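You operate a simulated robot arm through the tools that you are given. There is no shell and no other tool.

Carry out the task below with a simulated robot arm. There is one attempt and no reset: what you move stays moved.

JOB
Pack the taped orange coil in the small carton and shut its flaps.
Fine: all four flaps folded flat, short ones first; leave the other coils.

It is judged by the outcome, as a careful person would: the job done as asked, and still so three seconds after it is handed in. It fails if anything else is knocked over, pushed out of place, dropped, spilled or broken.

ROBOT AND FRAMES
A 7-joint arm with a two-finger parallel gripper, fixed in place. Base frame: the origin is on the floor under the middle of its stand, x ahead of it, y to its left, z up; the work surface is at about z = 76. Units: cm, degrees, N and s.
It reaches about 137.2 cm from its shoulder. Its first joint turns from -149.0 to 149.0 degrees. Payload 3.43 kg.
The TCP is the grasp point between the finger pads, 3 cm short of the fingertips. In the tool frame z runs along the fingers and y along their closing line. The gripper opens to 9.4 cm. The fingers are 2.8 cm wide and 1 cm thick; the gripper's body (5 by 9.6 cm) begins 5.5 cm behind the TCP.
Orientation is told as [roll, pitch, yaw] about the base's x, y, z axes, in that order, counted from this pose: with the fingers straight down and closing along the base's y, the tool's x points along the base's -x, its y along +y and its z along -z.

CONTROLS
- The arm moves only by the tool nudge_tool. Its argument "rows" is a list of rows, each an object (a shift or turn left out is 0, a gripper value left out holds the last) with "offset": the shift along the tool's x, y, z in units of 30 mm (1.0 is 30 mm), a list of three; "delta_rot": the turn, a rotation vector about the tool's x, y, z in units of 5 degrees (1.0 is 5 degrees), a list of three; "claw": the finger opening in cm, from 0 to 9.4. In form: [{"offset": [x, y, z], "delta_rot": [rx, ry, rz], "claw": claw}, ...]. A call has 1 to 20 rows; each row shifts and turns the commanded pose from where the row before left it, along the tool's axes as they then stand. A call with a number of a shift or a turn outside -1 to 1 is refused whole. A row lasts 0.2 s, in which the tool goes at most 5 cm and 8.6 degrees; a call with a longer step from one row to the next is refused whole, and so is a gripper value outside its range. Where a pose cannot be reached the arm comes as near as it can. A force on the tool above 90 N (or 10 N above the force at the start of the call, whichever is more), or a blocked arm, ends the call early, and 0.2 s more pass. Each finger travels about 4.5 cm/s and halts on what it meets, pressing with about 27 N; the grip force reading is that of the motor and also rises with nothing between the fingers. The clock runs only during rows and for 0.2 s after the last one: add rows that do not move to give the fingers time. It gives the time, the measured TCP pose, the force on the tool (base axes), the opening and the grip force at its end, in the units of the frame above (readings bear some noise), with the torque about the TCP (base axes, N m) and any sound that the robot's microphone picked up.
- Cameras (640 x 400 px; columns grow to the right, rows downward): "scene" is fixed at [4.99, 64.9, 157.36]; the picture's right is [-0.71, -0.71, 0.00], its down [-0.35, 0.35, -0.87] and it looks along [0.62, -0.61, -0.49] (base axes); focal length 315 px, centre (320, 200). "wrist" rides on the gripper at [7.6, 1.4, -10.2] in the tool frame; the picture's right is [-0.18, 0.98, 0.00], its down [-0.75, -0.14, -0.64] and it looks along [-0.63, -0.12, 0.77] (tool axes); focal length 243 px, centre (320, 200). There is no depth. A picture from a camera that has moved, and an enlarged one, comes with that camera's place and axes in the base frame and with its lens.
- snapshot(camera): a new picture of that camera. No time passes.
- close_up(camera, box): a new picture of the part [left, top, right, bottom] of that camera's present view, enlarged. No time passes.
- finish_job(): hands the job in; it is judged then, once.

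Places have to be worked out from the pictures, the camera data and where the tool is seen. Open the gripper and draw the arm clear of the work before you hand the job in, unless the task says otherwise.

The tools are called after ">>>" by a JSON object that holds its "name" and its "arguments". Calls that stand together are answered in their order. nudge_tool: Moves the arm, as the interface text tells. Its arguments: {"type":"object","properties":{"rows":{"type":"array"}},"required":["rows"]} The other tools are called the same way: snapshot (camera) takes a picture; close_up (camera, box) takes an enlarged picture of a part of a camera's view; finish_job () hands the job in.

At the start:

```text
time: 0.0
eef_pos: [82.8, -54.13, 107.86]
tcp_rot: [-0.1, 0.1, 0.1]
wrist_force: [0.3, 0.6, 0.1]
ft_torque: [-0.02, 0.0, -0.01]
grip_width: 9.37
gripper_force: 0.1
```

scene: 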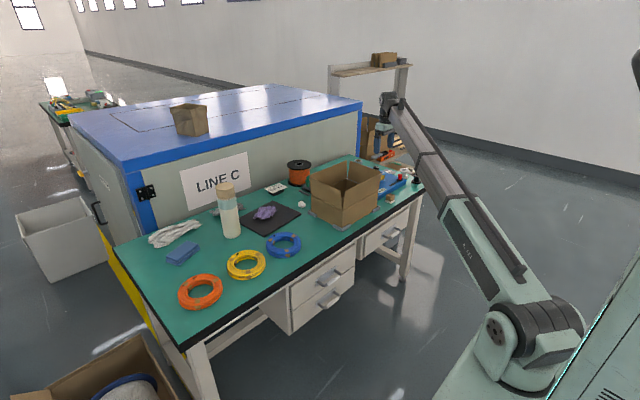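
wrist: 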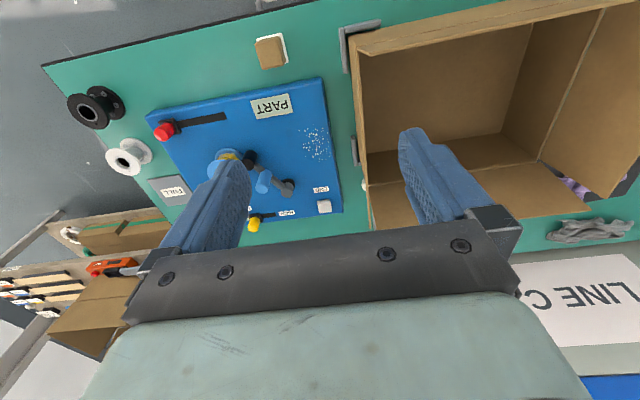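

I'll look closer at the coils and the carton in the scene view before moving anything.

>>> {"name": "close_up", "arguments": {"camera": "scene", "box": [140, 210, 320, 322]}}

>>> {"name": "close_up", "arguments": {"camera": "scene", "box": [260, 140, 440, 252]}}

>>> {"name": "close_up", "arguments": {"camera": "scene", "box": [0, 300, 180, 400]}}

>>> {"name": "snapshot", "arguments": {"camera": "wrist"}}

```text
3.56 times, centred on (230, 266) of scene
camera zoom: at [4.99, 64.9, 157.36], right [-0.71, -0.71, 0.0], down [-0.35, 0.35, -0.87], along [0.62, -0.61, -0.49], focal length 1121 px, centre (640, -35)
```

zoom: 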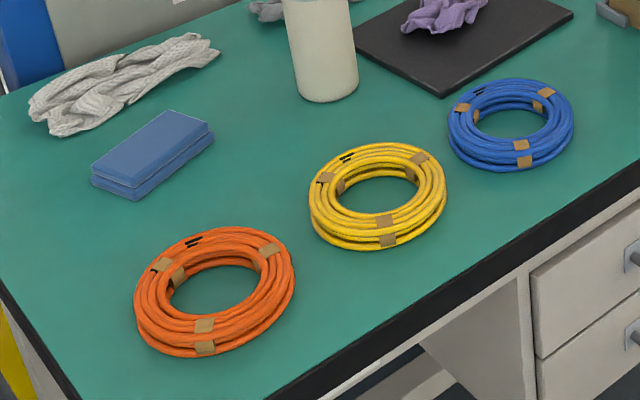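

```text
3.56 times, centred on (350, 196) of scene
camera zoom: at [4.99, 64.9, 157.36], right [-0.71, -0.71, 0.0], down [-0.35, 0.35, -0.87], along [0.62, -0.61, -0.49], focal length 1121 px, centre (213, 214)
```

zoom: 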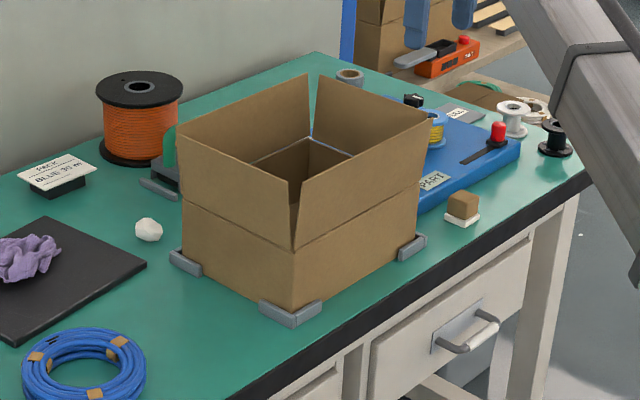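

```text
3.56 times, centred on (90, 350) of scene
camera zoom: at [4.99, 64.9, 157.36], right [-0.71, -0.71, 0.0], down [-0.35, 0.35, -0.87], along [0.62, -0.61, -0.49], focal length 1121 px, centre (1138, -333)
```

zoom: 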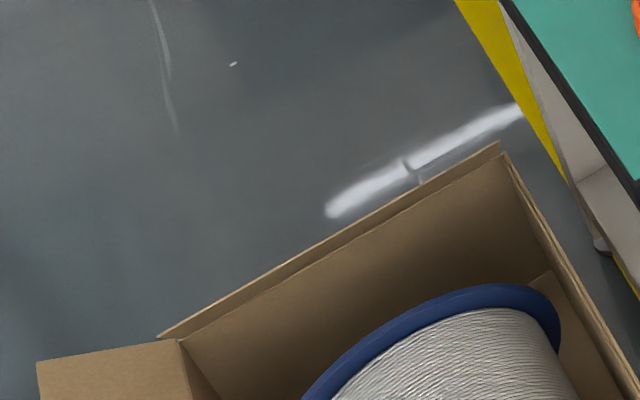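

```text
taken
camera wrist: at [75.12, -52.55, 118.14], right [0.18, 0.98, 0.0], down [0.75, -0.14, 0.64], along [0.63, -0.12, -0.77], focal length 243 px, centre (320, 200)
```

wrist: 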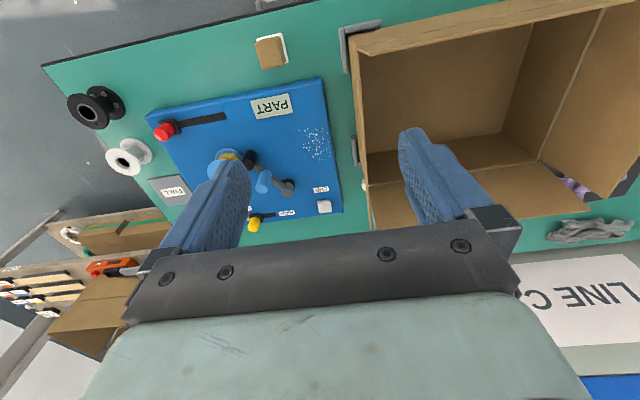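

The taped orange coil is at about (89, 39), the yellow one at (89, 20) and the blue one at (89, 2). The carton spans roughly x 81–101 and y −51 to −25, with its rim near z 85 and upright flaps reaching about z 95. I'll move up and back to get a better wrist view of the carton.

>>> {"name": "nudge_tool", "arguments": {"rows": [{"offset": [0.8, 1, -0.8], "claw": 9.4}, {"offset": [0.8, 1, -0.8]}, {"offset": [0.8, 1, -0.8]}, {"offset": [0.8, 1, -0.8]}, {"offset": [0.8, 1, -0.8]}, {"offset": [0, 0, 0]}]}}

>>> {"name": "snapshot", "arguments": {"camera": "wrist"}}

>>> {"name": "snapshot", "arguments": {"camera": "scene"}}

```text
time: 1.4
eef_pos: [71.18, -39.64, 118.16]
tcp_rot: [-1.0, -1.6, 0.5]
wrist_force: [16.5, -47.1, -63.0]
ft_torque: [4.39, -3.12, 3.5]
grip_width: 9.4
gripper_force: 0.0
out of reach, approached as far as the arm can: row 5
```

```text
taken
camera wrist: at [63.27, -38.09, 128.17], right [0.18, 0.98, -0.01], down [0.74, -0.13, 0.67], along [0.65, -0.13, -0.75], focal length 243 px, centre (320, 200)
```

wrist: 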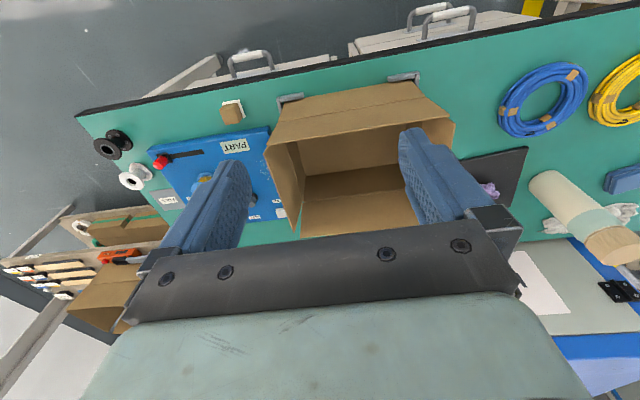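

```text
taken
```

scene: 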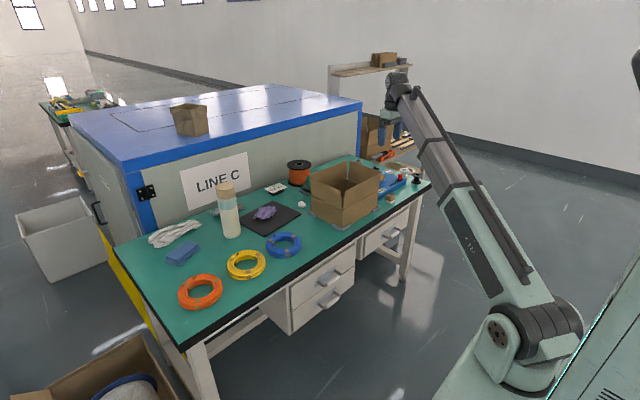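

The last step hit the edge of the arm's reach and the force reading was high, so I'll back off slightly and check that it settles. I'll also take an enlarged wrist view of the carton.

>>> {"name": "nudge_tool", "arguments": {"rows": [{"offset": [-0.5, 0, 0.5]}, {"offset": [-0.5, 0, 0.3]}, {"offset": [0, 0, 0]}, {"offset": [0, 0, 0]}]}}

>>> {"name": "close_up", "arguments": {"camera": "wrist", "box": [220, 60, 520, 248]}}

```text
time: 2.4
eef_pos: [74.16, -39.67, 115.71]
tcp_rot: [-0.1, 0.0, -0.1]
wrist_force: [2.5, 0.8, -8.7]
ft_torque: [-0.37, -0.33, -0.17]
grip_width: 9.37
gripper_force: 0.0
```

```text
2.13 times, centred on (370, 154) of wrist
camera zoom: at [66.67, -38.19, 126.06], right [0.19, 0.98, 0.0], down [0.75, -0.14, 0.64], along [0.63, -0.12, -0.77], focal length 516 px, centre (214, 298)
```

zoom: 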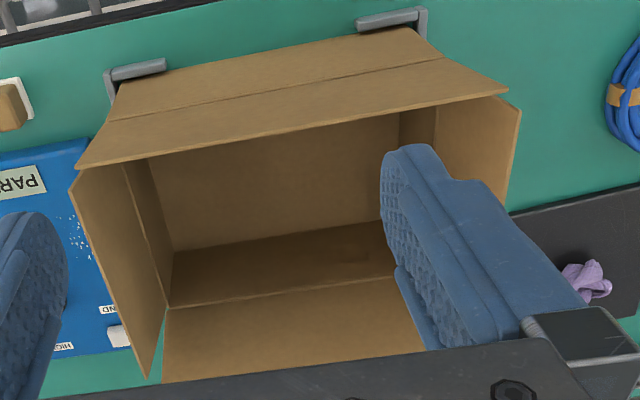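

The carton measures about x 80.5–100.3 and y −49.4 to −23.7, with the rim at z 85.5. Its flaps stand nearly upright with a slight outward lean. I'm now travelling at height toward the orange coil to look at it from above.

>>> {"name": "nudge_tool", "arguments": {"rows": [{"offset": [-0.1, 1, 0.1]}, {"offset": [-0.1, 1, 0.1]}, {"offset": [-0.1, 1, 0.1]}, {"offset": [-0.1, 1, 0.1]}, {"offset": [-0.1, 1, 0.1]}, {"offset": [-0.1, 1, 0.1]}, {"offset": [-0.1, 1, 0.1]}, {"offset": [-0.1, 1, 0.1]}, {"offset": [-0.1, 1, 0.1]}, {"offset": [-0.1, 1, 0.1]}, {"offset": [-0.1, 1, 0.1]}, {"offset": [-0.1, 1, 0.1]}, {"offset": [-0.1, 1, 0.1]}, {"offset": [-0.1, 1, 0.1]}, {"offset": [-0.1, 1, 0.1]}, {"offset": [-0.1, 1, 0.1]}, {"offset": [-0.1, 1, 0.1]}, {"offset": [-0.1, 1, 0.1]}, {"offset": [-0.1, 1, 0.1]}, {"offset": [-0.1, 1, 0.1]}]}}

>>> {"name": "nudge_tool", "arguments": {"rows": [{"offset": [0, 1, 0.1]}, {"offset": [0, 1, 0.1]}, {"offset": [0, 1, 0.1]}, {"offset": [0, 1, 0.1]}, {"offset": [0, 0, 0]}, {"offset": [0, 0, 0]}]}}

>>> {"name": "snapshot", "arguments": {"camera": "wrist"}}

>>> {"name": "snapshot", "arguments": {"camera": "scene"}}

```text
time: 3.6
eef_pos: [76.13, -24.66, 114.29]
tcp_rot: [-0.3, -0.7, 0.5]
wrist_force: [9.6, 3.6, -14.8]
ft_torque: [-0.77, 0.12, -0.48]
grip_width: 9.4
gripper_force: 0.0
stopped in row 6: the force on the tool passed its limit at 92 N (the readings are from after the stop); the commanded pose is now the measured one
```

```text
time: 5.0
eef_pos: [76.06, -12.67, 113.01]
tcp_rot: [-0.2, -0.6, 0.4]
wrist_force: [8.7, -2.2, -21.6]
ft_torque: [-0.21, -0.62, -0.02]
grip_width: 9.42
gripper_force: 0.1
```

```text
taken
camera wrist: at [68.46, -11.26, 123.19], right [0.18, 0.98, 0.0], down [0.75, -0.13, 0.65], along [0.64, -0.12, -0.76], focal length 243 px, centre (320, 200)
```

wrist: 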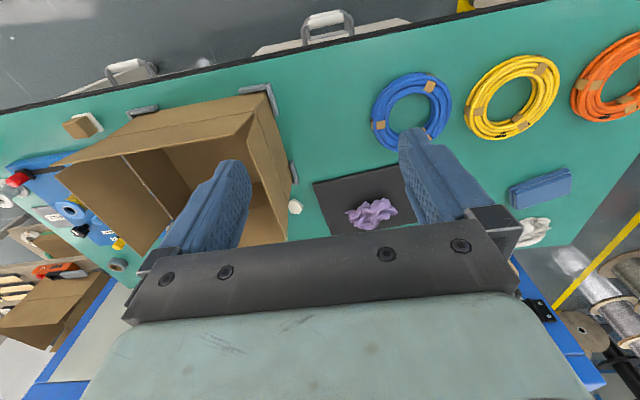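

```text
taken
```

scene: 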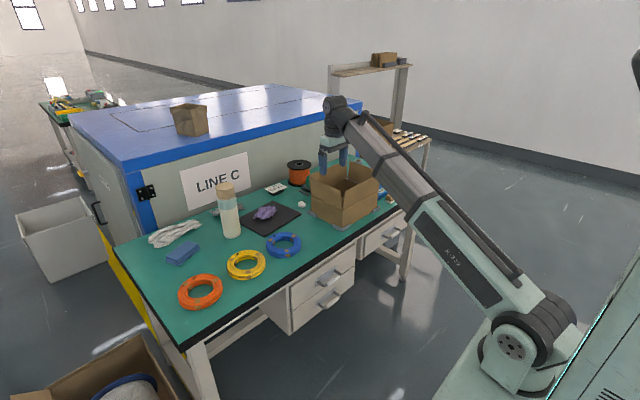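

The carton is untouched. The force seems to come from holding the tool high and close to the base, since there's nothing near it. I'll move lower and further out, where the start pose read near zero, and keep travelling more gently.

>>> {"name": "nudge_tool", "arguments": {"rows": [{"offset": [-0.3, 0.3, 0.3]}, {"offset": [-0.4, 0.4, 0.4]}, {"offset": [-0.4, 0.5, 0.4]}, {"offset": [-0.4, 0.5, 0.4]}, {"offset": [-0.3, 0.5, 0.3]}, {"offset": [0, 0.3, 0]}, {"offset": [0, 0, 0]}]}}

```text
time: 6.6
eef_pos: [81.34, -5.14, 107.77]
tcp_rot: [-0.4, -0.6, 0.6]
wrist_force: [0.5, -0.6, -0.9]
ft_torque: [0.01, 0.0, 0.01]
grip_width: 9.4
gripper_force: 0.1
```

The force is back to about zero at this lower pose. I'll continue toward y of about 33 with smooth ramps.

>>> {"name": "nudge_tool", "arguments": {"rows": [{"offset": [0, 0.3, 0]}, {"offset": [0, 0.6, 0]}, {"offset": [0, 0.8, 0]}, {"offset": [0, 0.9, 0]}, {"offset": [0, 1, 0]}, {"offset": [0, 1, 0]}, {"offset": [0, 1, 0]}, {"offset": [0, 1, 0]}, {"offset": [0, 1, 0]}, {"offset": [0, 1, 0]}, {"offset": [0, 1, 0]}, {"offset": [0, 0.9, 0]}, {"offset": [0, 0.7, 0]}, {"offset": [0, 0.5, 0]}, {"offset": [0, 0.3, 0]}, {"offset": [0, 0, 0]}, {"offset": [0, 0, 0]}]}}

>>> {"name": "snapshot", "arguments": {"camera": "wrist"}}

>>> {"name": "close_up", "arguments": {"camera": "wrist", "box": [200, 40, 520, 240]}}

```text
time: 10.2
eef_pos: [81.17, 31.08, 107.55]
tcp_rot: [-0.4, -0.6, 0.6]
wrist_force: [-0.4, 0.5, -0.2]
ft_torque: [-0.04, -0.02, 0.02]
grip_width: 9.42
gripper_force: 0.0
```

```text
taken
camera wrist: at [73.49, 32.52, 117.77], right [0.17, 0.98, 0.0], down [0.75, -0.13, 0.65], along [0.64, -0.12, -0.76], focal length 243 px, centre (320, 200)
```

wrist: 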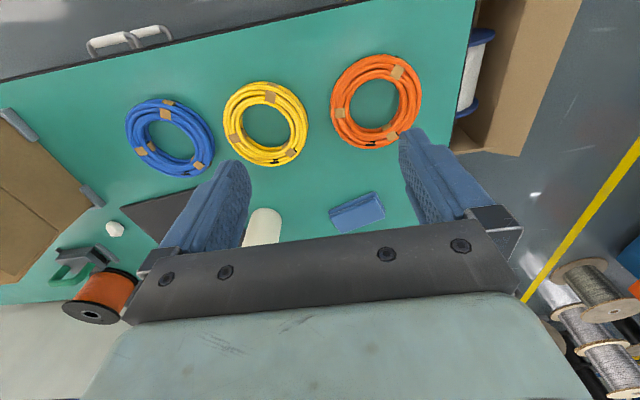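

```text
2.00 times, centred on (360, 140) of wrist
camera zoom: at [73.49, 32.52, 117.77], right [0.17, 0.98, 0.0], down [0.75, -0.13, 0.65], along [0.64, -0.12, -0.76], focal length 485 px, centre (240, 320)
```

zoom: 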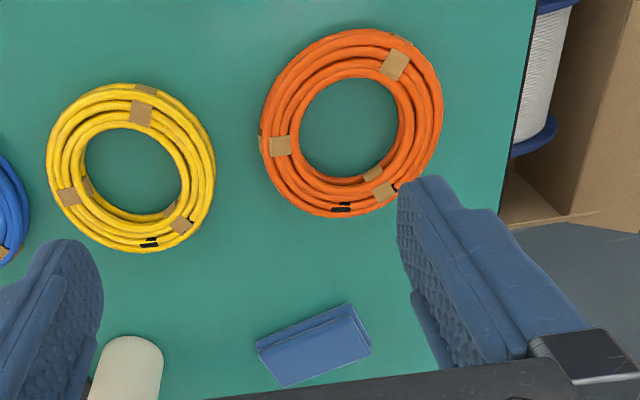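

The orange coil's centre is about (88.2, 38.8), with an outer radius of about 7.4, a hole radius of about 4.3 and a height of about 2.7. I'll pinch the ring on its +y side, where there's more free room, at TCP (88.2, 44.7), stopping first at z of about 90 to check alignment.

>>> {"name": "nudge_tool", "arguments": {"rows": [{"offset": [-0.3, 0.5, 0.4], "delta_rot": [-0.08, 0.12, 0.12], "claw": 6.4}, {"offset": [-0.4, 0.8, 0.8]}, {"offset": [-0.5, 0.9, 0.9]}, {"offset": [-0.5, 0.9, 0.9]}, {"offset": [-0.4, 0.8, 0.9]}, {"offset": [-0.24, 0.6, 0.8]}, {"offset": [0, 0, 0.7]}, {"offset": [0, 0, 0.4]}, {"offset": [0, 0, 0]}, {"offset": [0, 0, 0]}]}}

>>> {"name": "snapshot", "arguments": {"camera": "wrist"}}

>>> {"name": "close_up", "arguments": {"camera": "scene", "box": [120, 180, 320, 320]}}

```text
time: 12.4
eef_pos: [88.13, 44.46, 90.12]
tcp_rot: [0.1, 0.0, -0.1]
wrist_force: [-0.1, -0.4, -0.8]
ft_torque: [0.02, 0.0, 0.0]
grip_width: 6.39
gripper_force: 0.0
```

```text
taken
camera wrist: at [80.52, 45.87, 100.44], right [0.18, 0.98, 0.0], down [0.75, -0.14, 0.64], along [0.63, -0.12, -0.77], focal length 243 px, centre (320, 200)
```

wrist: 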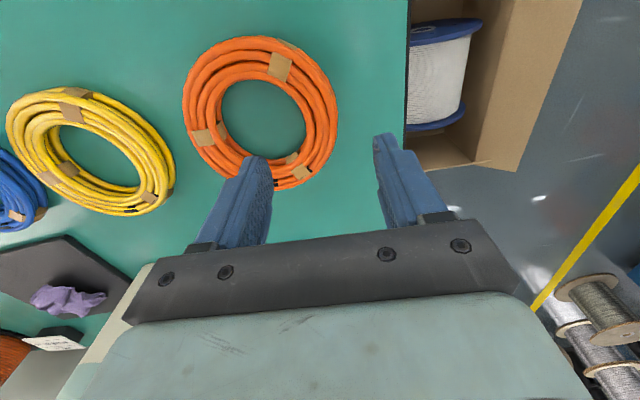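

```text
2.86 times, centred on (220, 250) of scene
camera zoom: at [4.99, 64.9, 157.36], right [-0.71, -0.71, 0.0], down [-0.35, 0.35, -0.87], along [0.62, -0.61, -0.49], focal length 901 px, centre (606, 57)
```

zoom: 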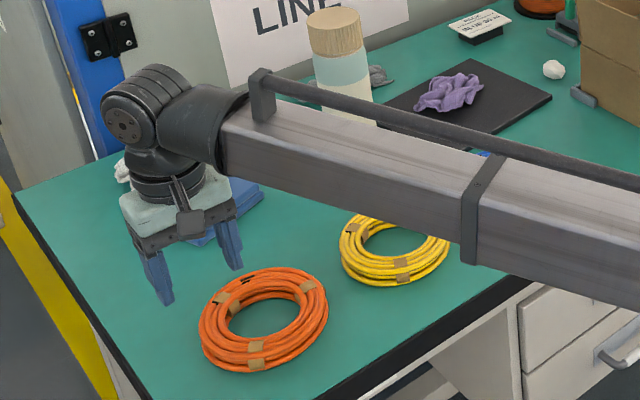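

The rechecked ring section lies at y 43.1–45.9 near x 88, so the fingers straddle it. I'm descending slowly to just above the table.

>>> {"name": "nudge_tool", "arguments": {"rows": [{"offset": [0, 0.03, 0.5]}, {"offset": [0, 0, 0.6]}, {"offset": [0, 0, 0.6]}, {"offset": [0, 0, 0.6]}, {"offset": [0, 0, 0.5]}, {"offset": [0, 0, 0.4]}, {"offset": [0, 0, 0.25]}, {"offset": [0, 0, 0]}, {"offset": [0, 0, 0]}]}}

>>> {"name": "snapshot", "arguments": {"camera": "wrist"}}

>>> {"name": "close_up", "arguments": {"camera": "scene", "box": [120, 220, 260, 320]}}

```text
time: 14.4
eef_pos: [88.04, 44.58, 79.89]
tcp_rot: [0.1, -0.1, -0.2]
wrist_force: [0.7, 0.2, 0.8]
ft_torque: [0.01, 0.01, 0.03]
grip_width: 6.39
gripper_force: 0.0
```

```text
taken
camera wrist: at [80.45, 45.98, 90.22], right [0.18, 0.98, 0.0], down [0.75, -0.14, 0.64], along [0.63, -0.12, -0.77], focal length 243 px, centre (320, 200)
```

wrist: 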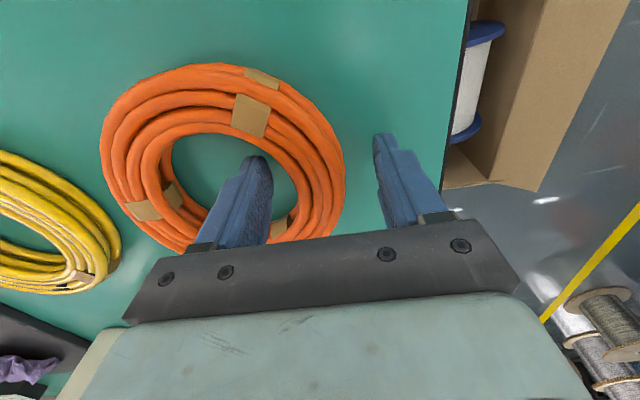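

```text
4.00 times, centred on (190, 270) of scene
camera zoom: at [4.99, 64.9, 157.36], right [-0.71, -0.71, 0.0], down [-0.35, 0.35, -0.87], along [0.62, -0.61, -0.49], focal length 1261 px, centre (840, -80)
```

zoom: 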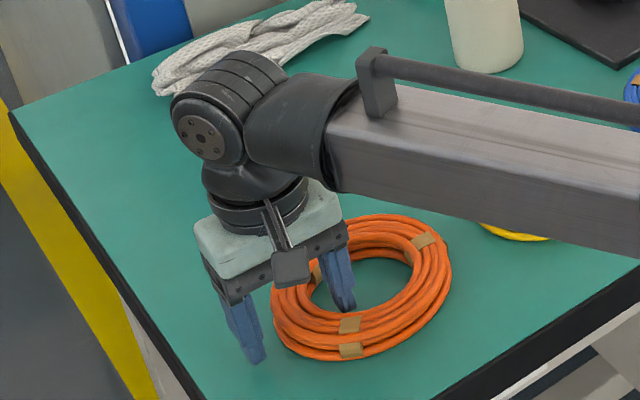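

The fingers straddle the ring, one inside the hole and one outside. I'll lower a touch more and close on it.

>>> {"name": "nudge_tool", "arguments": {"rows": [{"offset": [0, 0, 0.12]}, {"offset": [0, 0, 0], "claw": 5.4}, {"offset": [0, 0, 0], "claw": 4.4}, {"offset": [0, 0, 0], "claw": 3.4}, {"offset": [0, 0, 0], "claw": 2.6}, {"offset": [0, 0, 0], "claw": 1.8}, {"offset": [0, 0, 0], "claw": 1.0}, {"offset": [0, 0, 0], "claw": 0.5}, {"offset": [0, 0, 0]}, {"offset": [0, 0, 0]}]}}

>>> {"name": "snapshot", "arguments": {"camera": "wrist"}}

```text
time: 16.6
eef_pos: [87.94, 44.55, 79.52]
tcp_rot: [0.1, 0.0, 0.0]
wrist_force: [2.3, 2.1, 0.7]
ft_torque: [-0.05, -0.02, 0.18]
grip_width: 2.95
gripper_force: 26.8
```

```text
taken
camera wrist: at [80.39, 45.97, 89.79], right [0.18, 0.98, 0.0], down [0.75, -0.14, 0.64], along [0.63, -0.12, -0.77], focal length 243 px, centre (320, 200)
```

wrist: 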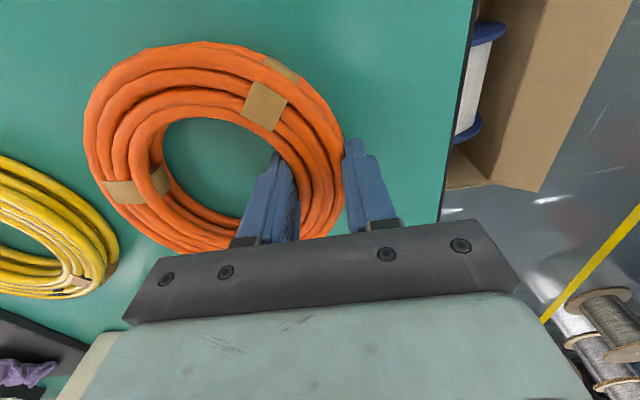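

The grip reads 2.95 cm at 27 N, so the ring is held. I'll lift it 6 cm slowly and check how it hangs.

>>> {"name": "nudge_tool", "arguments": {"rows": [{"offset": [0, 0, -0.15]}, {"offset": [0, 0, -0.3]}, {"offset": [0, 0, -0.4]}, {"offset": [0, 0, -0.4]}, {"offset": [0, 0, -0.4]}, {"offset": [0, 0, -0.25]}, {"offset": [0, 0, 0]}, {"offset": [0, 0, 0]}]}}

>>> {"name": "snapshot", "arguments": {"camera": "wrist"}}

>>> {"name": "close_up", "arguments": {"camera": "scene", "box": [120, 200, 280, 310]}}

```text
time: 18.4
eef_pos: [87.96, 44.36, 85.06]
tcp_rot: [0.1, 0.0, -0.1]
wrist_force: [1.1, 0.3, -0.5]
ft_torque: [0.06, 0.0, -0.03]
grip_width: 2.97
gripper_force: 26.9
```

```text
taken
camera wrist: at [80.43, 45.79, 95.43], right [0.18, 0.98, 0.0], down [0.75, -0.14, 0.64], along [0.63, -0.12, -0.77], focal length 243 px, centre (320, 200)
```

wrist: 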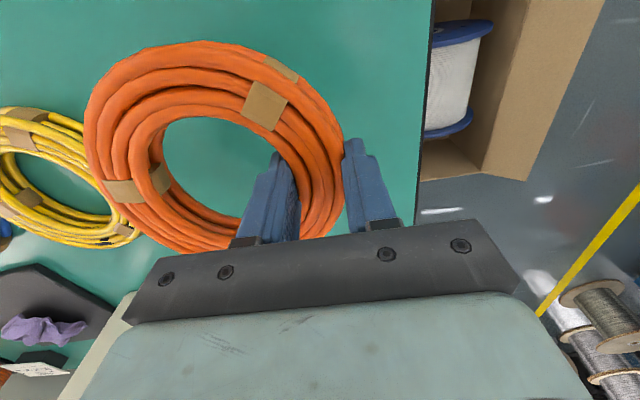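

```text
3.64 times, centred on (200, 255) of scene
camera zoom: at [4.99, 64.9, 157.36], right [-0.71, -0.71, 0.0], down [-0.35, 0.35, -0.87], along [0.62, -0.61, -0.49], focal length 1146 px, centre (756, 0)
```

zoom: 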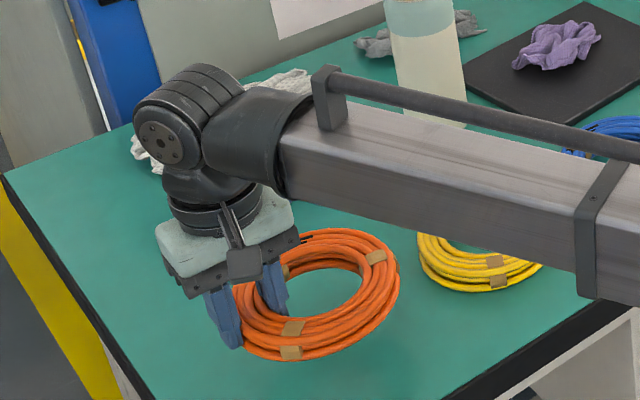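

The coil is held level and moves rigidly with the gripper; its centre sits about 6 cm to −y of the TCP. I'll lift to z of about 104 so its underside clears the carton flaps, then carry it along −y.

>>> {"name": "nudge_tool", "arguments": {"rows": [{"offset": [0, 0, -0.3]}, {"offset": [0, 0, -0.6]}, {"offset": [0, 0, -0.8]}, {"offset": [0, 0, -0.8]}, {"offset": [0, 0, -0.8]}, {"offset": [0, 0, -0.8]}, {"offset": [0, 0, -0.8]}, {"offset": [0, 0, -0.7]}, {"offset": [0, 0, -0.5]}, {"offset": [0, 0, -0.2]}, {"offset": [0, 0, 0]}]}}

>>> {"name": "nudge_tool", "arguments": {"rows": [{"offset": [0, -0.3, 0]}, {"offset": [0, -0.5, 0]}, {"offset": [0, -0.7, 0]}, {"offset": [-0.05, -0.8, 0]}, {"offset": [-0.1, -0.8, 0]}, {"offset": [-0.1, -0.8, 0]}, {"offset": [-0.1, -0.8, 0]}, {"offset": [-0.1, -0.8, 0]}, {"offset": [-0.1, -0.8, 0]}, {"offset": [-0.1, -0.8, 0]}, {"offset": [-0.1, -0.8, 0]}, {"offset": [-0.1, -0.8, 0]}, {"offset": [-0.1, -0.8, 0]}, {"offset": [-0.1, -0.8, 0]}, {"offset": [-0.1, -0.8, 0]}, {"offset": [-0.05, -0.8, 0]}, {"offset": [0, -0.7, 0]}, {"offset": [0, -0.5, 0]}, {"offset": [0, -0.3, 0]}, {"offset": [0, 0, 0]}]}}

>>> {"name": "snapshot", "arguments": {"camera": "wrist"}}

>>> {"name": "snapshot", "arguments": {"camera": "scene"}}

```text
time: 20.8
eef_pos: [87.94, 44.32, 104.22]
tcp_rot: [0.1, 0.0, -0.1]
wrist_force: [0.4, 0.0, -1.5]
ft_torque: [0.1, -0.02, 0.01]
grip_width: 2.98
gripper_force: 27.1
```

```text
time: 25.0
eef_pos: [91.47, 4.16, 103.97]
tcp_rot: [0.2, 0.1, 0.0]
wrist_force: [0.8, 0.0, -1.8]
ft_torque: [0.1, -0.03, 0.03]
grip_width: 2.96
gripper_force: 26.5
```

```text
taken
camera wrist: at [83.95, 5.58, 114.26], right [0.18, 0.98, 0.0], down [0.75, -0.14, 0.64], along [0.63, -0.12, -0.77], focal length 243 px, centre (320, 200)
```

wrist: 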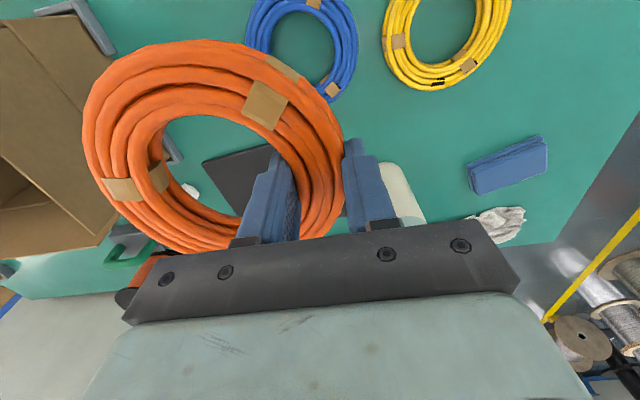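

```text
taken
```

scene: 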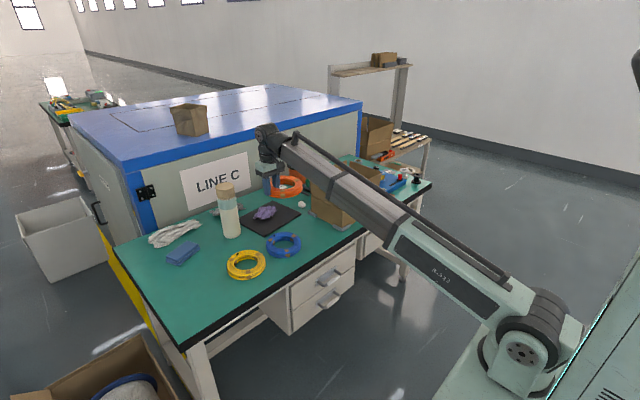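

The coil is steady in the grip. I'll carry on along −y to about y = −31, which puts the coil's centre over the carton.

>>> {"name": "nudge_tool", "arguments": {"rows": [{"offset": [0, -0.3, 0]}, {"offset": [0, -0.5, 0]}, {"offset": [0, -0.7, 0]}, {"offset": [0, -0.8, 0]}, {"offset": [0, -0.8, 0]}, {"offset": [0, -0.8, 0]}, {"offset": [0, -0.8, 0]}, {"offset": [0, -0.8, 0]}, {"offset": [0, -0.8, 0]}, {"offset": [0, -0.8, 0]}, {"offset": [0, -0.8, 0]}, {"offset": [0, -0.8, 0]}, {"offset": [0, -0.8, 0]}, {"offset": [0, -0.8, 0]}, {"offset": [0, -0.7, 0]}, {"offset": [0, -0.5, 0]}, {"offset": [0, -0.3, 0]}, {"offset": [0, 0, 0]}, {"offset": [0, 0, 0]}]}}

>>> {"name": "snapshot", "arguments": {"camera": "wrist"}}

>>> {"name": "close_up", "arguments": {"camera": "scene", "box": [250, 90, 450, 240]}}

```text
time: 29.0
eef_pos: [91.53, -31.17, 103.8]
tcp_rot: [0.1, -0.1, -0.1]
wrist_force: [0.7, 0.1, -1.6]
ft_torque: [0.09, 0.0, -0.01]
grip_width: 2.95
gripper_force: 27.0
```

```text
taken
camera wrist: at [84.06, -29.75, 114.2], right [0.18, 0.98, 0.0], down [0.75, -0.14, 0.64], along [0.63, -0.12, -0.77], focal length 243 px, centre (320, 200)
```

wrist: 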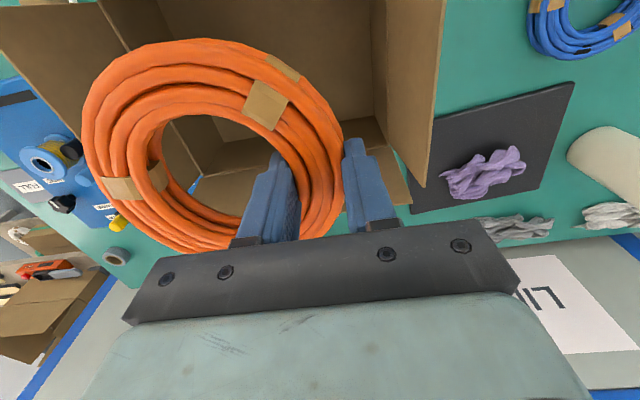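

```text
2.67 times, centred on (350, 165) of scene
camera zoom: at [4.99, 64.9, 157.36], right [-0.71, -0.71, 0.0], down [-0.35, 0.35, -0.87], along [0.62, -0.61, -0.49], focal length 841 px, centre (240, 293)
```

zoom: 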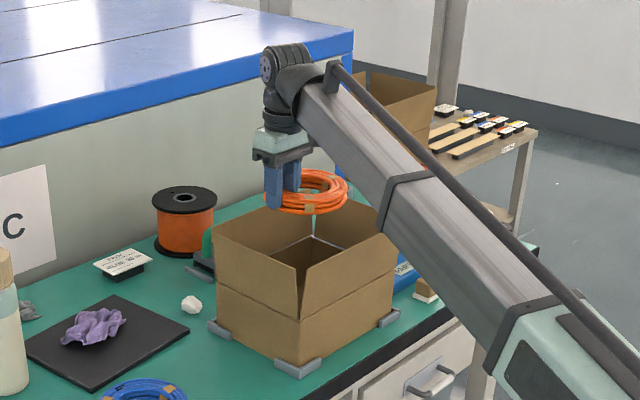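

The coil hangs over the carton with its centre near (91.5, −36.8). I'll nudge −0.5 in x for clearance and descend halfway, then check the flaps and forearm.

>>> {"name": "nudge_tool", "arguments": {"rows": [{"offset": [0.16, 0, 0.3]}, {"offset": [0, 0, 0.5]}, {"offset": [0, 0, 0.6]}, {"offset": [0, 0, 0.6]}, {"offset": [0, 0, 0.6]}, {"offset": [0, 0, 0.6]}, {"offset": [0, 0, 0.5]}, {"offset": [0, 0, 0.3]}, {"offset": [0, 0, 0]}, {"offset": [0, 0, 0]}]}}

>>> {"name": "snapshot", "arguments": {"camera": "wrist"}}

>>> {"name": "close_up", "arguments": {"camera": "scene", "box": [250, 90, 450, 240]}}

```text
time: 31.2
eef_pos: [91.12, -30.98, 91.56]
tcp_rot: [0.1, 0.1, 0.0]
wrist_force: [0.0, -0.1, -1.3]
ft_torque: [0.08, 0.02, 0.01]
grip_width: 2.97
gripper_force: 26.6
```

```text
taken
camera wrist: at [83.63, -29.62, 101.96], right [0.19, 0.98, 0.0], down [0.75, -0.14, 0.64], along [0.63, -0.12, -0.77], focal length 243 px, centre (320, 200)
```

wrist: 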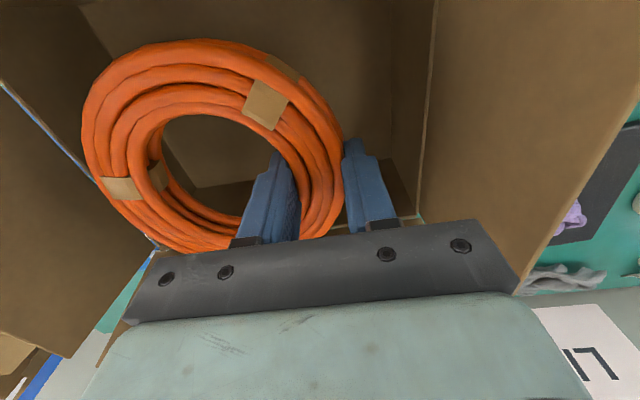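

```text
2.67 times, centred on (350, 165) of scene
camera zoom: at [4.99, 64.9, 157.36], right [-0.71, -0.71, 0.0], down [-0.35, 0.35, -0.87], along [0.62, -0.61, -0.49], focal length 841 px, centre (240, 293)
```

zoom: 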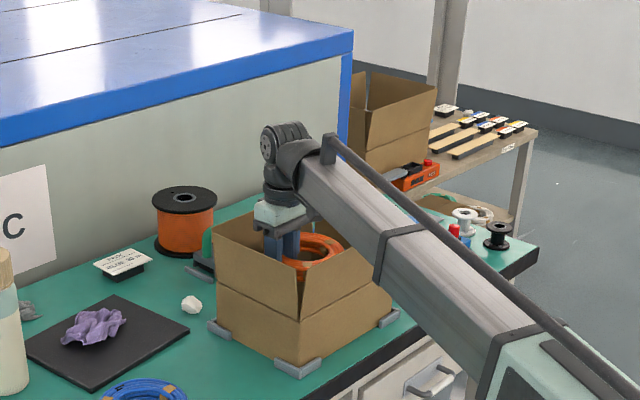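

Clearances look good: the walls are at y −23.5 and −50, the far wall is near x 99.8, and the coil lies inside all of them. I'll shift a hair to −x and lower slowly to z of about 81.

>>> {"name": "nudge_tool", "arguments": {"rows": [{"offset": [0.1, 0, 0.2]}, {"offset": [0, 0, 0.4]}, {"offset": [0, 0, 0.4]}, {"offset": [0, 0, 0.4]}, {"offset": [0, 0, 0.4]}, {"offset": [0, 0, 0.4]}, {"offset": [0, 0, 0.4]}, {"offset": [0, 0, 0.4]}, {"offset": [0, 0, 0.3]}, {"offset": [0, 0, 0.2]}, {"offset": [0, 0, 0]}, {"offset": [0, 0, 0]}]}}

>>> {"name": "snapshot", "arguments": {"camera": "wrist"}}

>>> {"name": "close_up", "arguments": {"camera": "scene", "box": [270, 120, 430, 230]}}

```text
time: 33.8
eef_pos: [90.62, -30.99, 81.43]
tcp_rot: [0.1, 0.1, -0.1]
wrist_force: [-0.6, 0.7, -2.2]
ft_torque: [0.09, 0.02, 0.02]
grip_width: 2.96
gripper_force: 26.9
```

```text
taken
camera wrist: at [83.12, -29.57, 91.72], right [0.19, 0.98, 0.0], down [0.75, -0.14, 0.64], along [0.63, -0.12, -0.77], focal length 243 px, centre (320, 200)
```

wrist: 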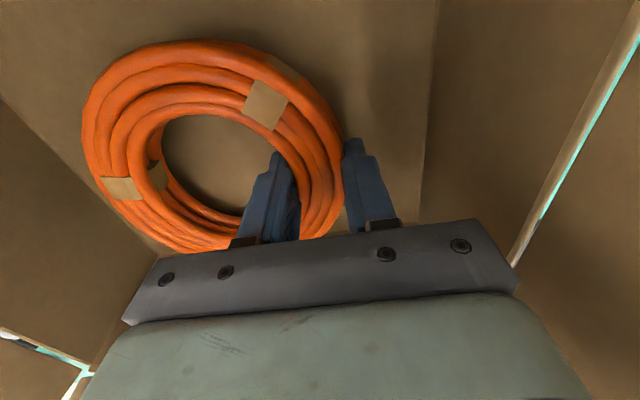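

```text
3.64 times, centred on (350, 175) of scene
camera zoom: at [4.99, 64.9, 157.36], right [-0.71, -0.71, 0.0], down [-0.35, 0.35, -0.87], along [0.62, -0.61, -0.49], focal length 1146 px, centre (211, 291)
```

zoom: 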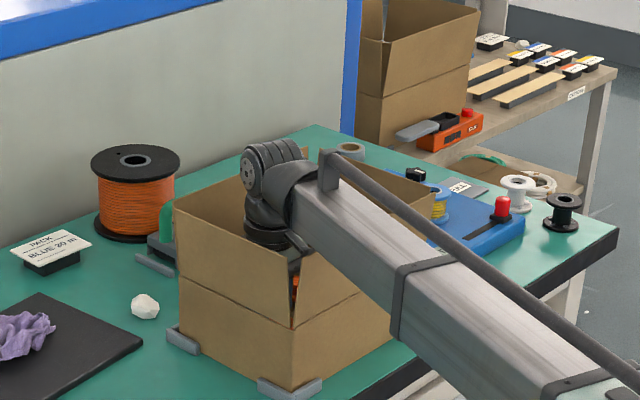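

The readings are unchanged apart from the coil's weight, and the underside is now about 1.5 cm above the carton floor. I'll lower in small steps toward light contact.

>>> {"name": "nudge_tool", "arguments": {"rows": [{"offset": [0, 0, 0.1]}, {"offset": [0, 0, 0.12]}, {"offset": [0, 0, 0.1]}, {"offset": [0, 0, 0.08]}, {"offset": [0, 0, 0]}, {"offset": [0, 0, 0]}]}}

>>> {"name": "snapshot", "arguments": {"camera": "wrist"}}

>>> {"name": "close_up", "arguments": {"camera": "scene", "box": [290, 140, 410, 225]}}

```text
time: 35.2
eef_pos: [90.93, -31.15, 80.12]
tcp_rot: [0.1, 0.0, 0.0]
wrist_force: [-1.0, 0.4, -2.7]
ft_torque: [0.05, 0.0, 0.01]
grip_width: 2.96
gripper_force: 27.0
```

```text
taken
camera wrist: at [83.29, -29.68, 90.5], right [0.18, 0.98, 0.0], down [0.75, -0.14, 0.64], along [0.63, -0.12, -0.77], focal length 243 px, centre (320, 200)
```

wrist: 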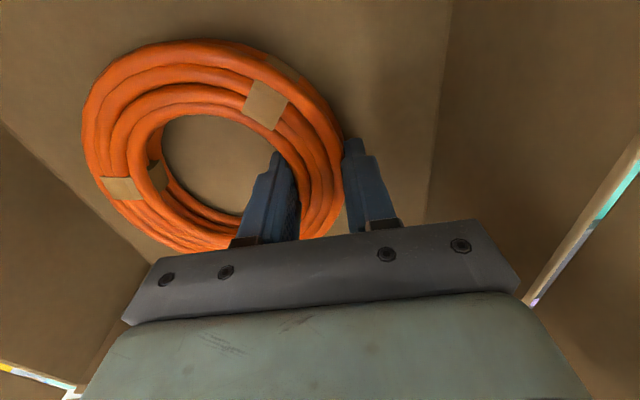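

```text
4.71 times, centred on (350, 182) of scene
camera zoom: at [4.99, 64.9, 157.36], right [-0.71, -0.71, 0.0], down [-0.35, 0.35, -0.87], along [0.62, -0.61, -0.49], focal length 1483 px, centre (179, 282)
```

zoom: 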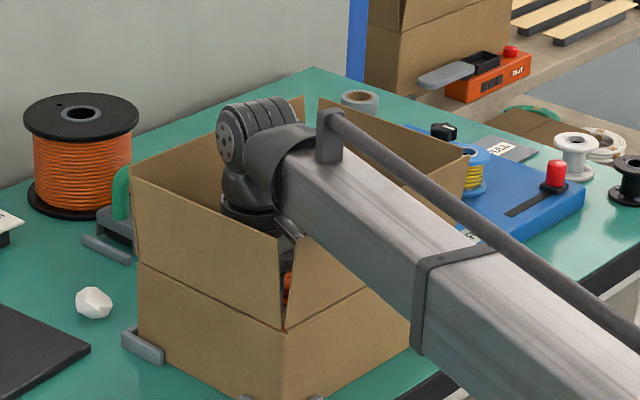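

The coil's underside is essentially at the carton floor and no forces are building. I'll open the fingers a few centimetres to release it.

>>> {"name": "nudge_tool", "arguments": {"rows": [{"offset": [0, 0, 0], "claw": 3.4}, {"offset": [0, 0, 0], "claw": 4.2}, {"offset": [0, 0, 0], "claw": 5.0}, {"offset": [0, 0, 0], "claw": 5.2}, {"offset": [0, 0, 0]}, {"offset": [0, 0, 0]}]}}

>>> {"name": "snapshot", "arguments": {"camera": "wrist"}}

```text
time: 36.6
eef_pos: [90.79, -31.12, 80.05]
tcp_rot: [0.1, 0.0, -0.2]
wrist_force: [0.2, 0.9, -0.5]
ft_torque: [-0.01, -0.02, 0.03]
grip_width: 5.21
gripper_force: 0.0
```

```text
taken
camera wrist: at [83.29, -29.68, 90.5], right [0.18, 0.98, 0.0], down [0.75, -0.14, 0.64], along [0.63, -0.12, -0.77], focal length 243 px, centre (320, 200)
```

wrist: 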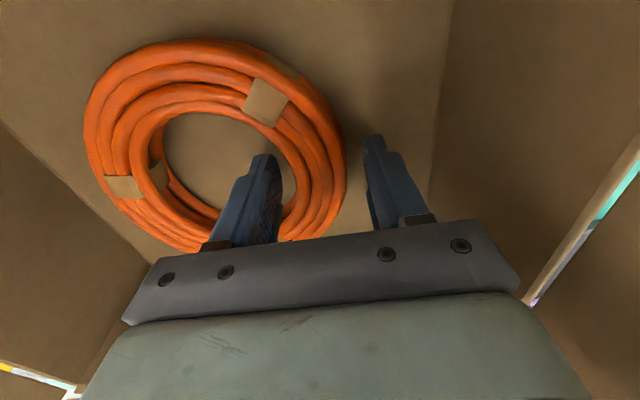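

The coil is released flat on the carton floor. I'll rise straight up out of the carton.

>>> {"name": "nudge_tool", "arguments": {"rows": [{"offset": [0, 0, -0.2]}, {"offset": [0, 0, -0.4]}, {"offset": [0, 0, -0.6]}, {"offset": [0, 0, -0.8]}, {"offset": [0, 0, -0.9]}, {"offset": [0, 0, -0.9]}, {"offset": [0, 0, -0.9]}, {"offset": [0, 0, -0.9]}, {"offset": [0, 0, -0.9]}, {"offset": [0, 0, -0.8]}, {"offset": [0, 0, -0.5]}, {"offset": [0, 0, -0.2]}, {"offset": [0, 0, 0]}]}}

>>> {"name": "snapshot", "arguments": {"camera": "wrist"}}

>>> {"name": "close_up", "arguments": {"camera": "scene", "box": [270, 120, 430, 230]}}

```text
time: 39.4
eef_pos: [90.75, -31.07, 104.23]
tcp_rot: [0.1, 0.1, -0.1]
wrist_force: [-0.8, 0.2, -0.3]
ft_torque: [0.0, 0.01, 0.02]
grip_width: 5.22
gripper_force: 0.1
```

```text
taken
camera wrist: at [83.16, -29.64, 114.53], right [0.19, 0.98, 0.0], down [0.75, -0.14, 0.64], along [0.63, -0.12, -0.77], focal length 243 px, centre (320, 200)
```

wrist: 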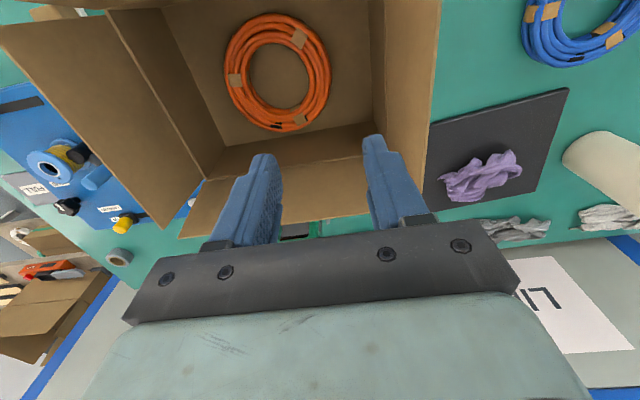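

```text
3.64 times, centred on (350, 175) of scene
camera zoom: at [4.99, 64.9, 157.36], right [-0.71, -0.71, 0.0], down [-0.35, 0.35, -0.87], along [0.62, -0.61, -0.49], focal length 1146 px, centre (211, 291)
```

zoom: 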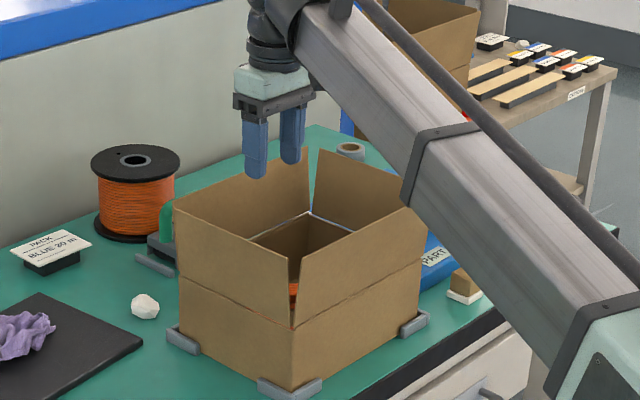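

The coil sits flat in the carton and all four flaps are still upright. Next is the +y short flap: I'll close the fingers and move to its outside, to about (91, −17), at a safe height.

>>> {"name": "nudge_tool", "arguments": {"rows": [{"offset": [0, 0.4, 0], "claw": 4.0}, {"offset": [0, 0.7, 0], "claw": 2.5}, {"offset": [0, 0.8, 0], "claw": 1.0}, {"offset": [-0.1, 0.8, 0], "claw": 0}, {"offset": [-0.1, 0.8, 0]}, {"offset": [0, 0.7, 0]}, {"offset": [0, 0.5, 0]}, {"offset": [0, 0, 0.3]}, {"offset": [0, 0, 0.6]}, {"offset": [0, 0, 0.8]}, {"offset": [0, 0, 0.7]}, {"offset": [0, 0, 0.4]}, {"offset": [0, 0, 0]}, {"offset": [0, 0, 0]}]}}

>>> {"name": "snapshot", "arguments": {"camera": "wrist"}}

>>> {"name": "close_up", "arguments": {"camera": "scene", "box": [250, 110, 430, 230]}}

```text
time: 42.4
eef_pos: [91.5, -17.12, 95.9]
tcp_rot: [0.2, 0.0, -0.1]
wrist_force: [-0.2, 0.3, -0.7]
ft_torque: [-0.01, 0.01, 0.03]
grip_width: 0.0
gripper_force: 27.0
```

```text
taken
camera wrist: at [83.88, -15.57, 106.27], right [0.18, 0.98, 0.0], down [0.75, -0.14, 0.64], along [0.63, -0.12, -0.77], focal length 243 px, centre (320, 200)
```

wrist: 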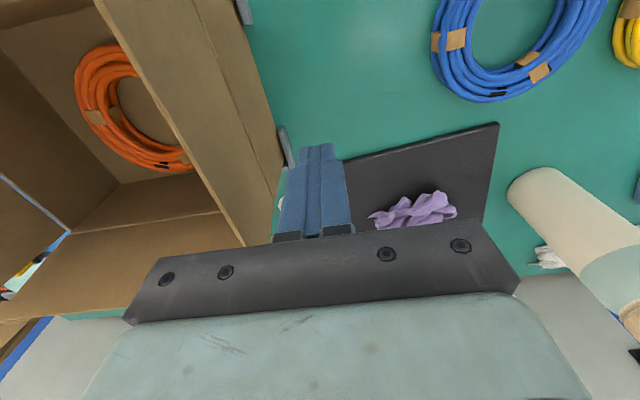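

```text
3.33 times, centred on (340, 170) of scene
camera zoom: at [4.99, 64.9, 157.36], right [-0.71, -0.71, 0.0], down [-0.35, 0.35, -0.87], along [0.62, -0.61, -0.49], focal length 1051 px, centre (253, 300)
```

zoom: 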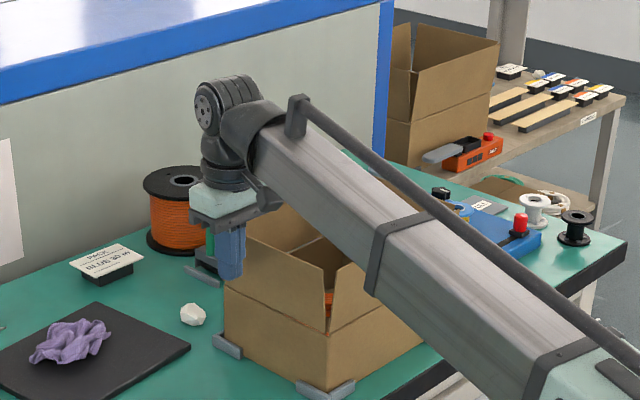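

The fingers stand outside the +y flap with the tips at z of about 93 and clear room. I'll push −y gently to swing the flap inward.

>>> {"name": "nudge_tool", "arguments": {"rows": [{"offset": [0, -0.3, 0]}, {"offset": [0, -0.4, 0]}, {"offset": [0, -0.4, 0]}, {"offset": [0, -0.4, 0]}, {"offset": [0, -0.4, 0]}, {"offset": [0, -0.4, 0]}, {"offset": [0, -0.4, 0]}, {"offset": [0, -0.4, 0.05]}, {"offset": [0, -0.4, 0.1]}, {"offset": [0, -0.3, 0.1]}, {"offset": [0, 0, 0]}]}}

>>> {"name": "snapshot", "arguments": {"camera": "wrist"}}

>>> {"name": "close_up", "arguments": {"camera": "scene", "box": [250, 110, 430, 230]}}

```text
time: 44.8
eef_pos: [91.53, -28.54, 95.03]
tcp_rot: [0.1, 0.0, -0.1]
wrist_force: [-0.1, 0.2, 0.8]
ft_torque: [0.02, -0.01, 0.03]
grip_width: 0.0
gripper_force: 26.6
```

```text
taken
camera wrist: at [83.91, -27.15, 105.38], right [0.18, 0.98, 0.0], down [0.75, -0.14, 0.64], along [0.63, -0.12, -0.77], focal length 243 px, centre (320, 200)
```

wrist: 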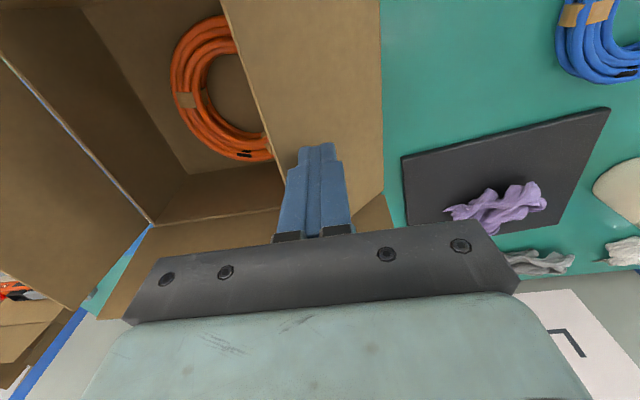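

```text
3.33 times, centred on (340, 170) of scene
camera zoom: at [4.99, 64.9, 157.36], right [-0.71, -0.71, 0.0], down [-0.35, 0.35, -0.87], along [0.62, -0.61, -0.49], focal length 1051 px, centre (253, 300)
```

zoom: 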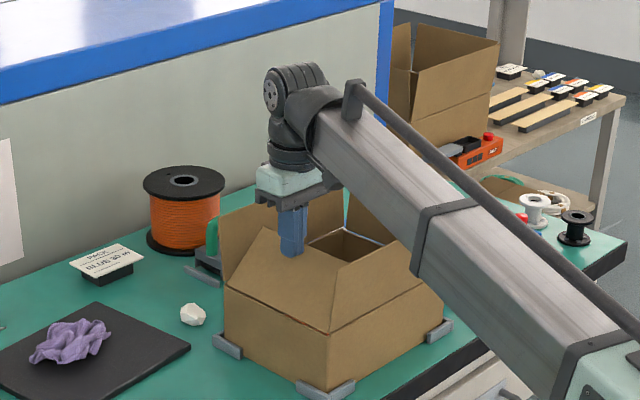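

The flap swings inward smoothly and the carton hasn't moved. I'll continue along the hinge arc, down toward flat.

>>> {"name": "nudge_tool", "arguments": {"rows": [{"offset": [0, -0.2, 0.25]}, {"offset": [0, -0.19, 0.25]}, {"offset": [0, -0.18, 0.33]}, {"offset": [0, -0.18, 0.33]}, {"offset": [0, -0.07, 0.25]}, {"offset": [0, -0.06, 0.25]}, {"offset": [0, -0.03, 0.2]}, {"offset": [0, 0, 0.1]}, {"offset": [0, 0, 0]}]}}

>>> {"name": "snapshot", "arguments": {"camera": "wrist"}}

>>> {"name": "close_up", "arguments": {"camera": "scene", "box": [270, 130, 420, 230]}}

```text
time: 46.8
eef_pos: [91.28, -31.18, 89.33]
tcp_rot: [0.0, -0.2, -0.1]
wrist_force: [1.0, 3.8, 25.2]
ft_torque: [0.11, 0.05, -0.11]
grip_width: 0.01
gripper_force: 27.2
```

```text
taken
camera wrist: at [83.67, -29.76, 99.63], right [0.18, 0.98, 0.0], down [0.75, -0.14, 0.64], along [0.63, -0.12, -0.77], focal length 243 px, centre (320, 200)
```

wrist: 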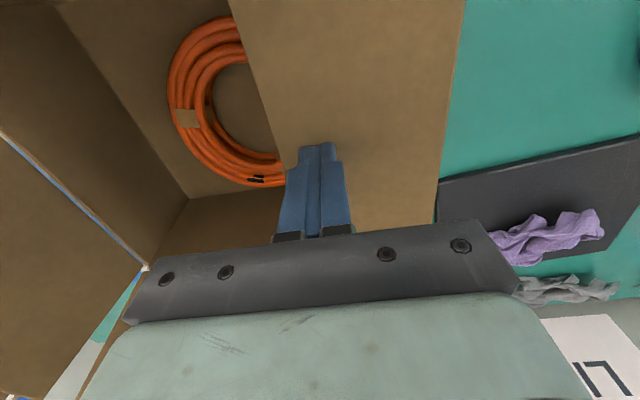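

```text
4.00 times, centred on (345, 180) of scene
camera zoom: at [4.99, 64.9, 157.36], right [-0.71, -0.71, 0.0], down [-0.35, 0.35, -0.87], along [0.62, -0.61, -0.49], focal length 1261 px, centre (220, 280)
```

zoom: 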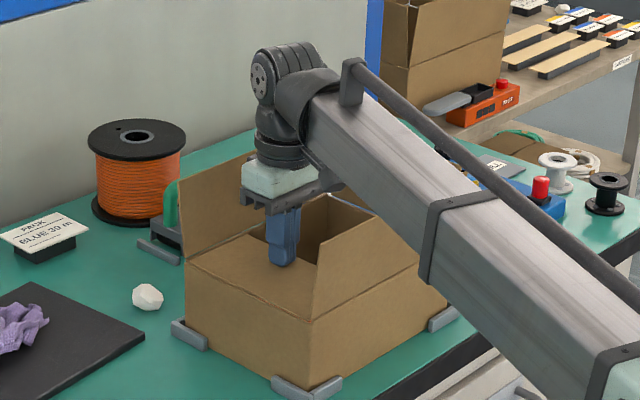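

I'm pressing about 25 N at tip z of about 86.3, and the flap looks flat. I'll lift straight up to see whether it stays down.

>>> {"name": "nudge_tool", "arguments": {"rows": [{"offset": [0, 0, -0.15]}, {"offset": [0, 0, -0.3]}, {"offset": [0, 0, -0.6]}, {"offset": [0, 0, -0.9]}, {"offset": [0, 0, -0.9]}, {"offset": [0, 0, -0.9]}, {"offset": [0, 0, -0.6]}, {"offset": [0, 0, -0.4]}, {"offset": [0, 0, 0]}, {"offset": [0, 0, 0]}]}}

>>> {"name": "snapshot", "arguments": {"camera": "wrist"}}

>>> {"name": "close_up", "arguments": {"camera": "scene", "box": [270, 130, 420, 230]}}

```text
time: 49.0
eef_pos: [91.26, -31.1, 103.34]
tcp_rot: [0.1, 0.0, -0.2]
wrist_force: [-0.2, 0.1, -0.4]
ft_torque: [0.01, 0.03, -0.01]
grip_width: 0.0
gripper_force: 26.8
```

```text
taken
camera wrist: at [83.71, -29.75, 113.76], right [0.19, 0.98, 0.0], down [0.75, -0.14, 0.64], along [0.63, -0.12, -0.77], focal length 243 px, centre (320, 200)
```

wrist: 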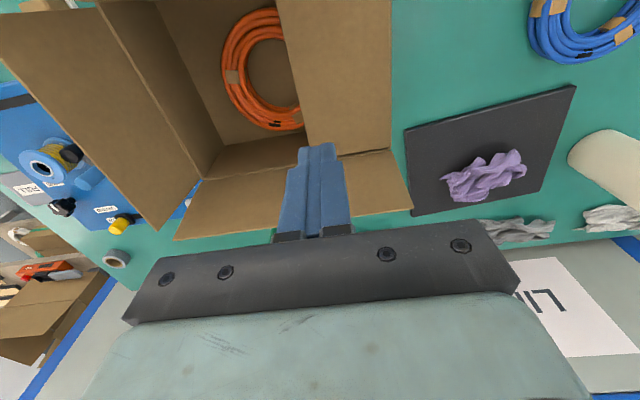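

```text
4.00 times, centred on (345, 180) of scene
camera zoom: at [4.99, 64.9, 157.36], right [-0.71, -0.71, 0.0], down [-0.35, 0.35, -0.87], along [0.62, -0.61, -0.49], focal length 1261 px, centre (220, 280)
```

zoom: 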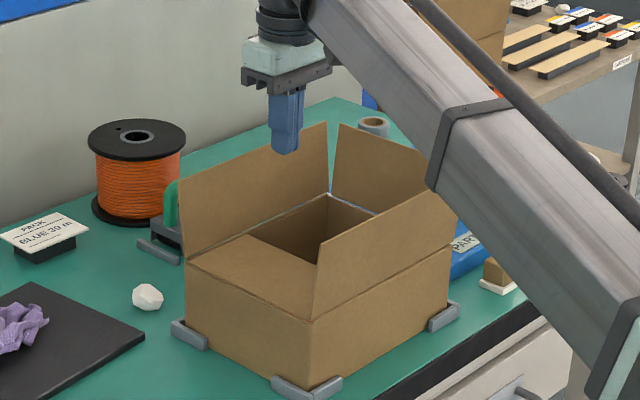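

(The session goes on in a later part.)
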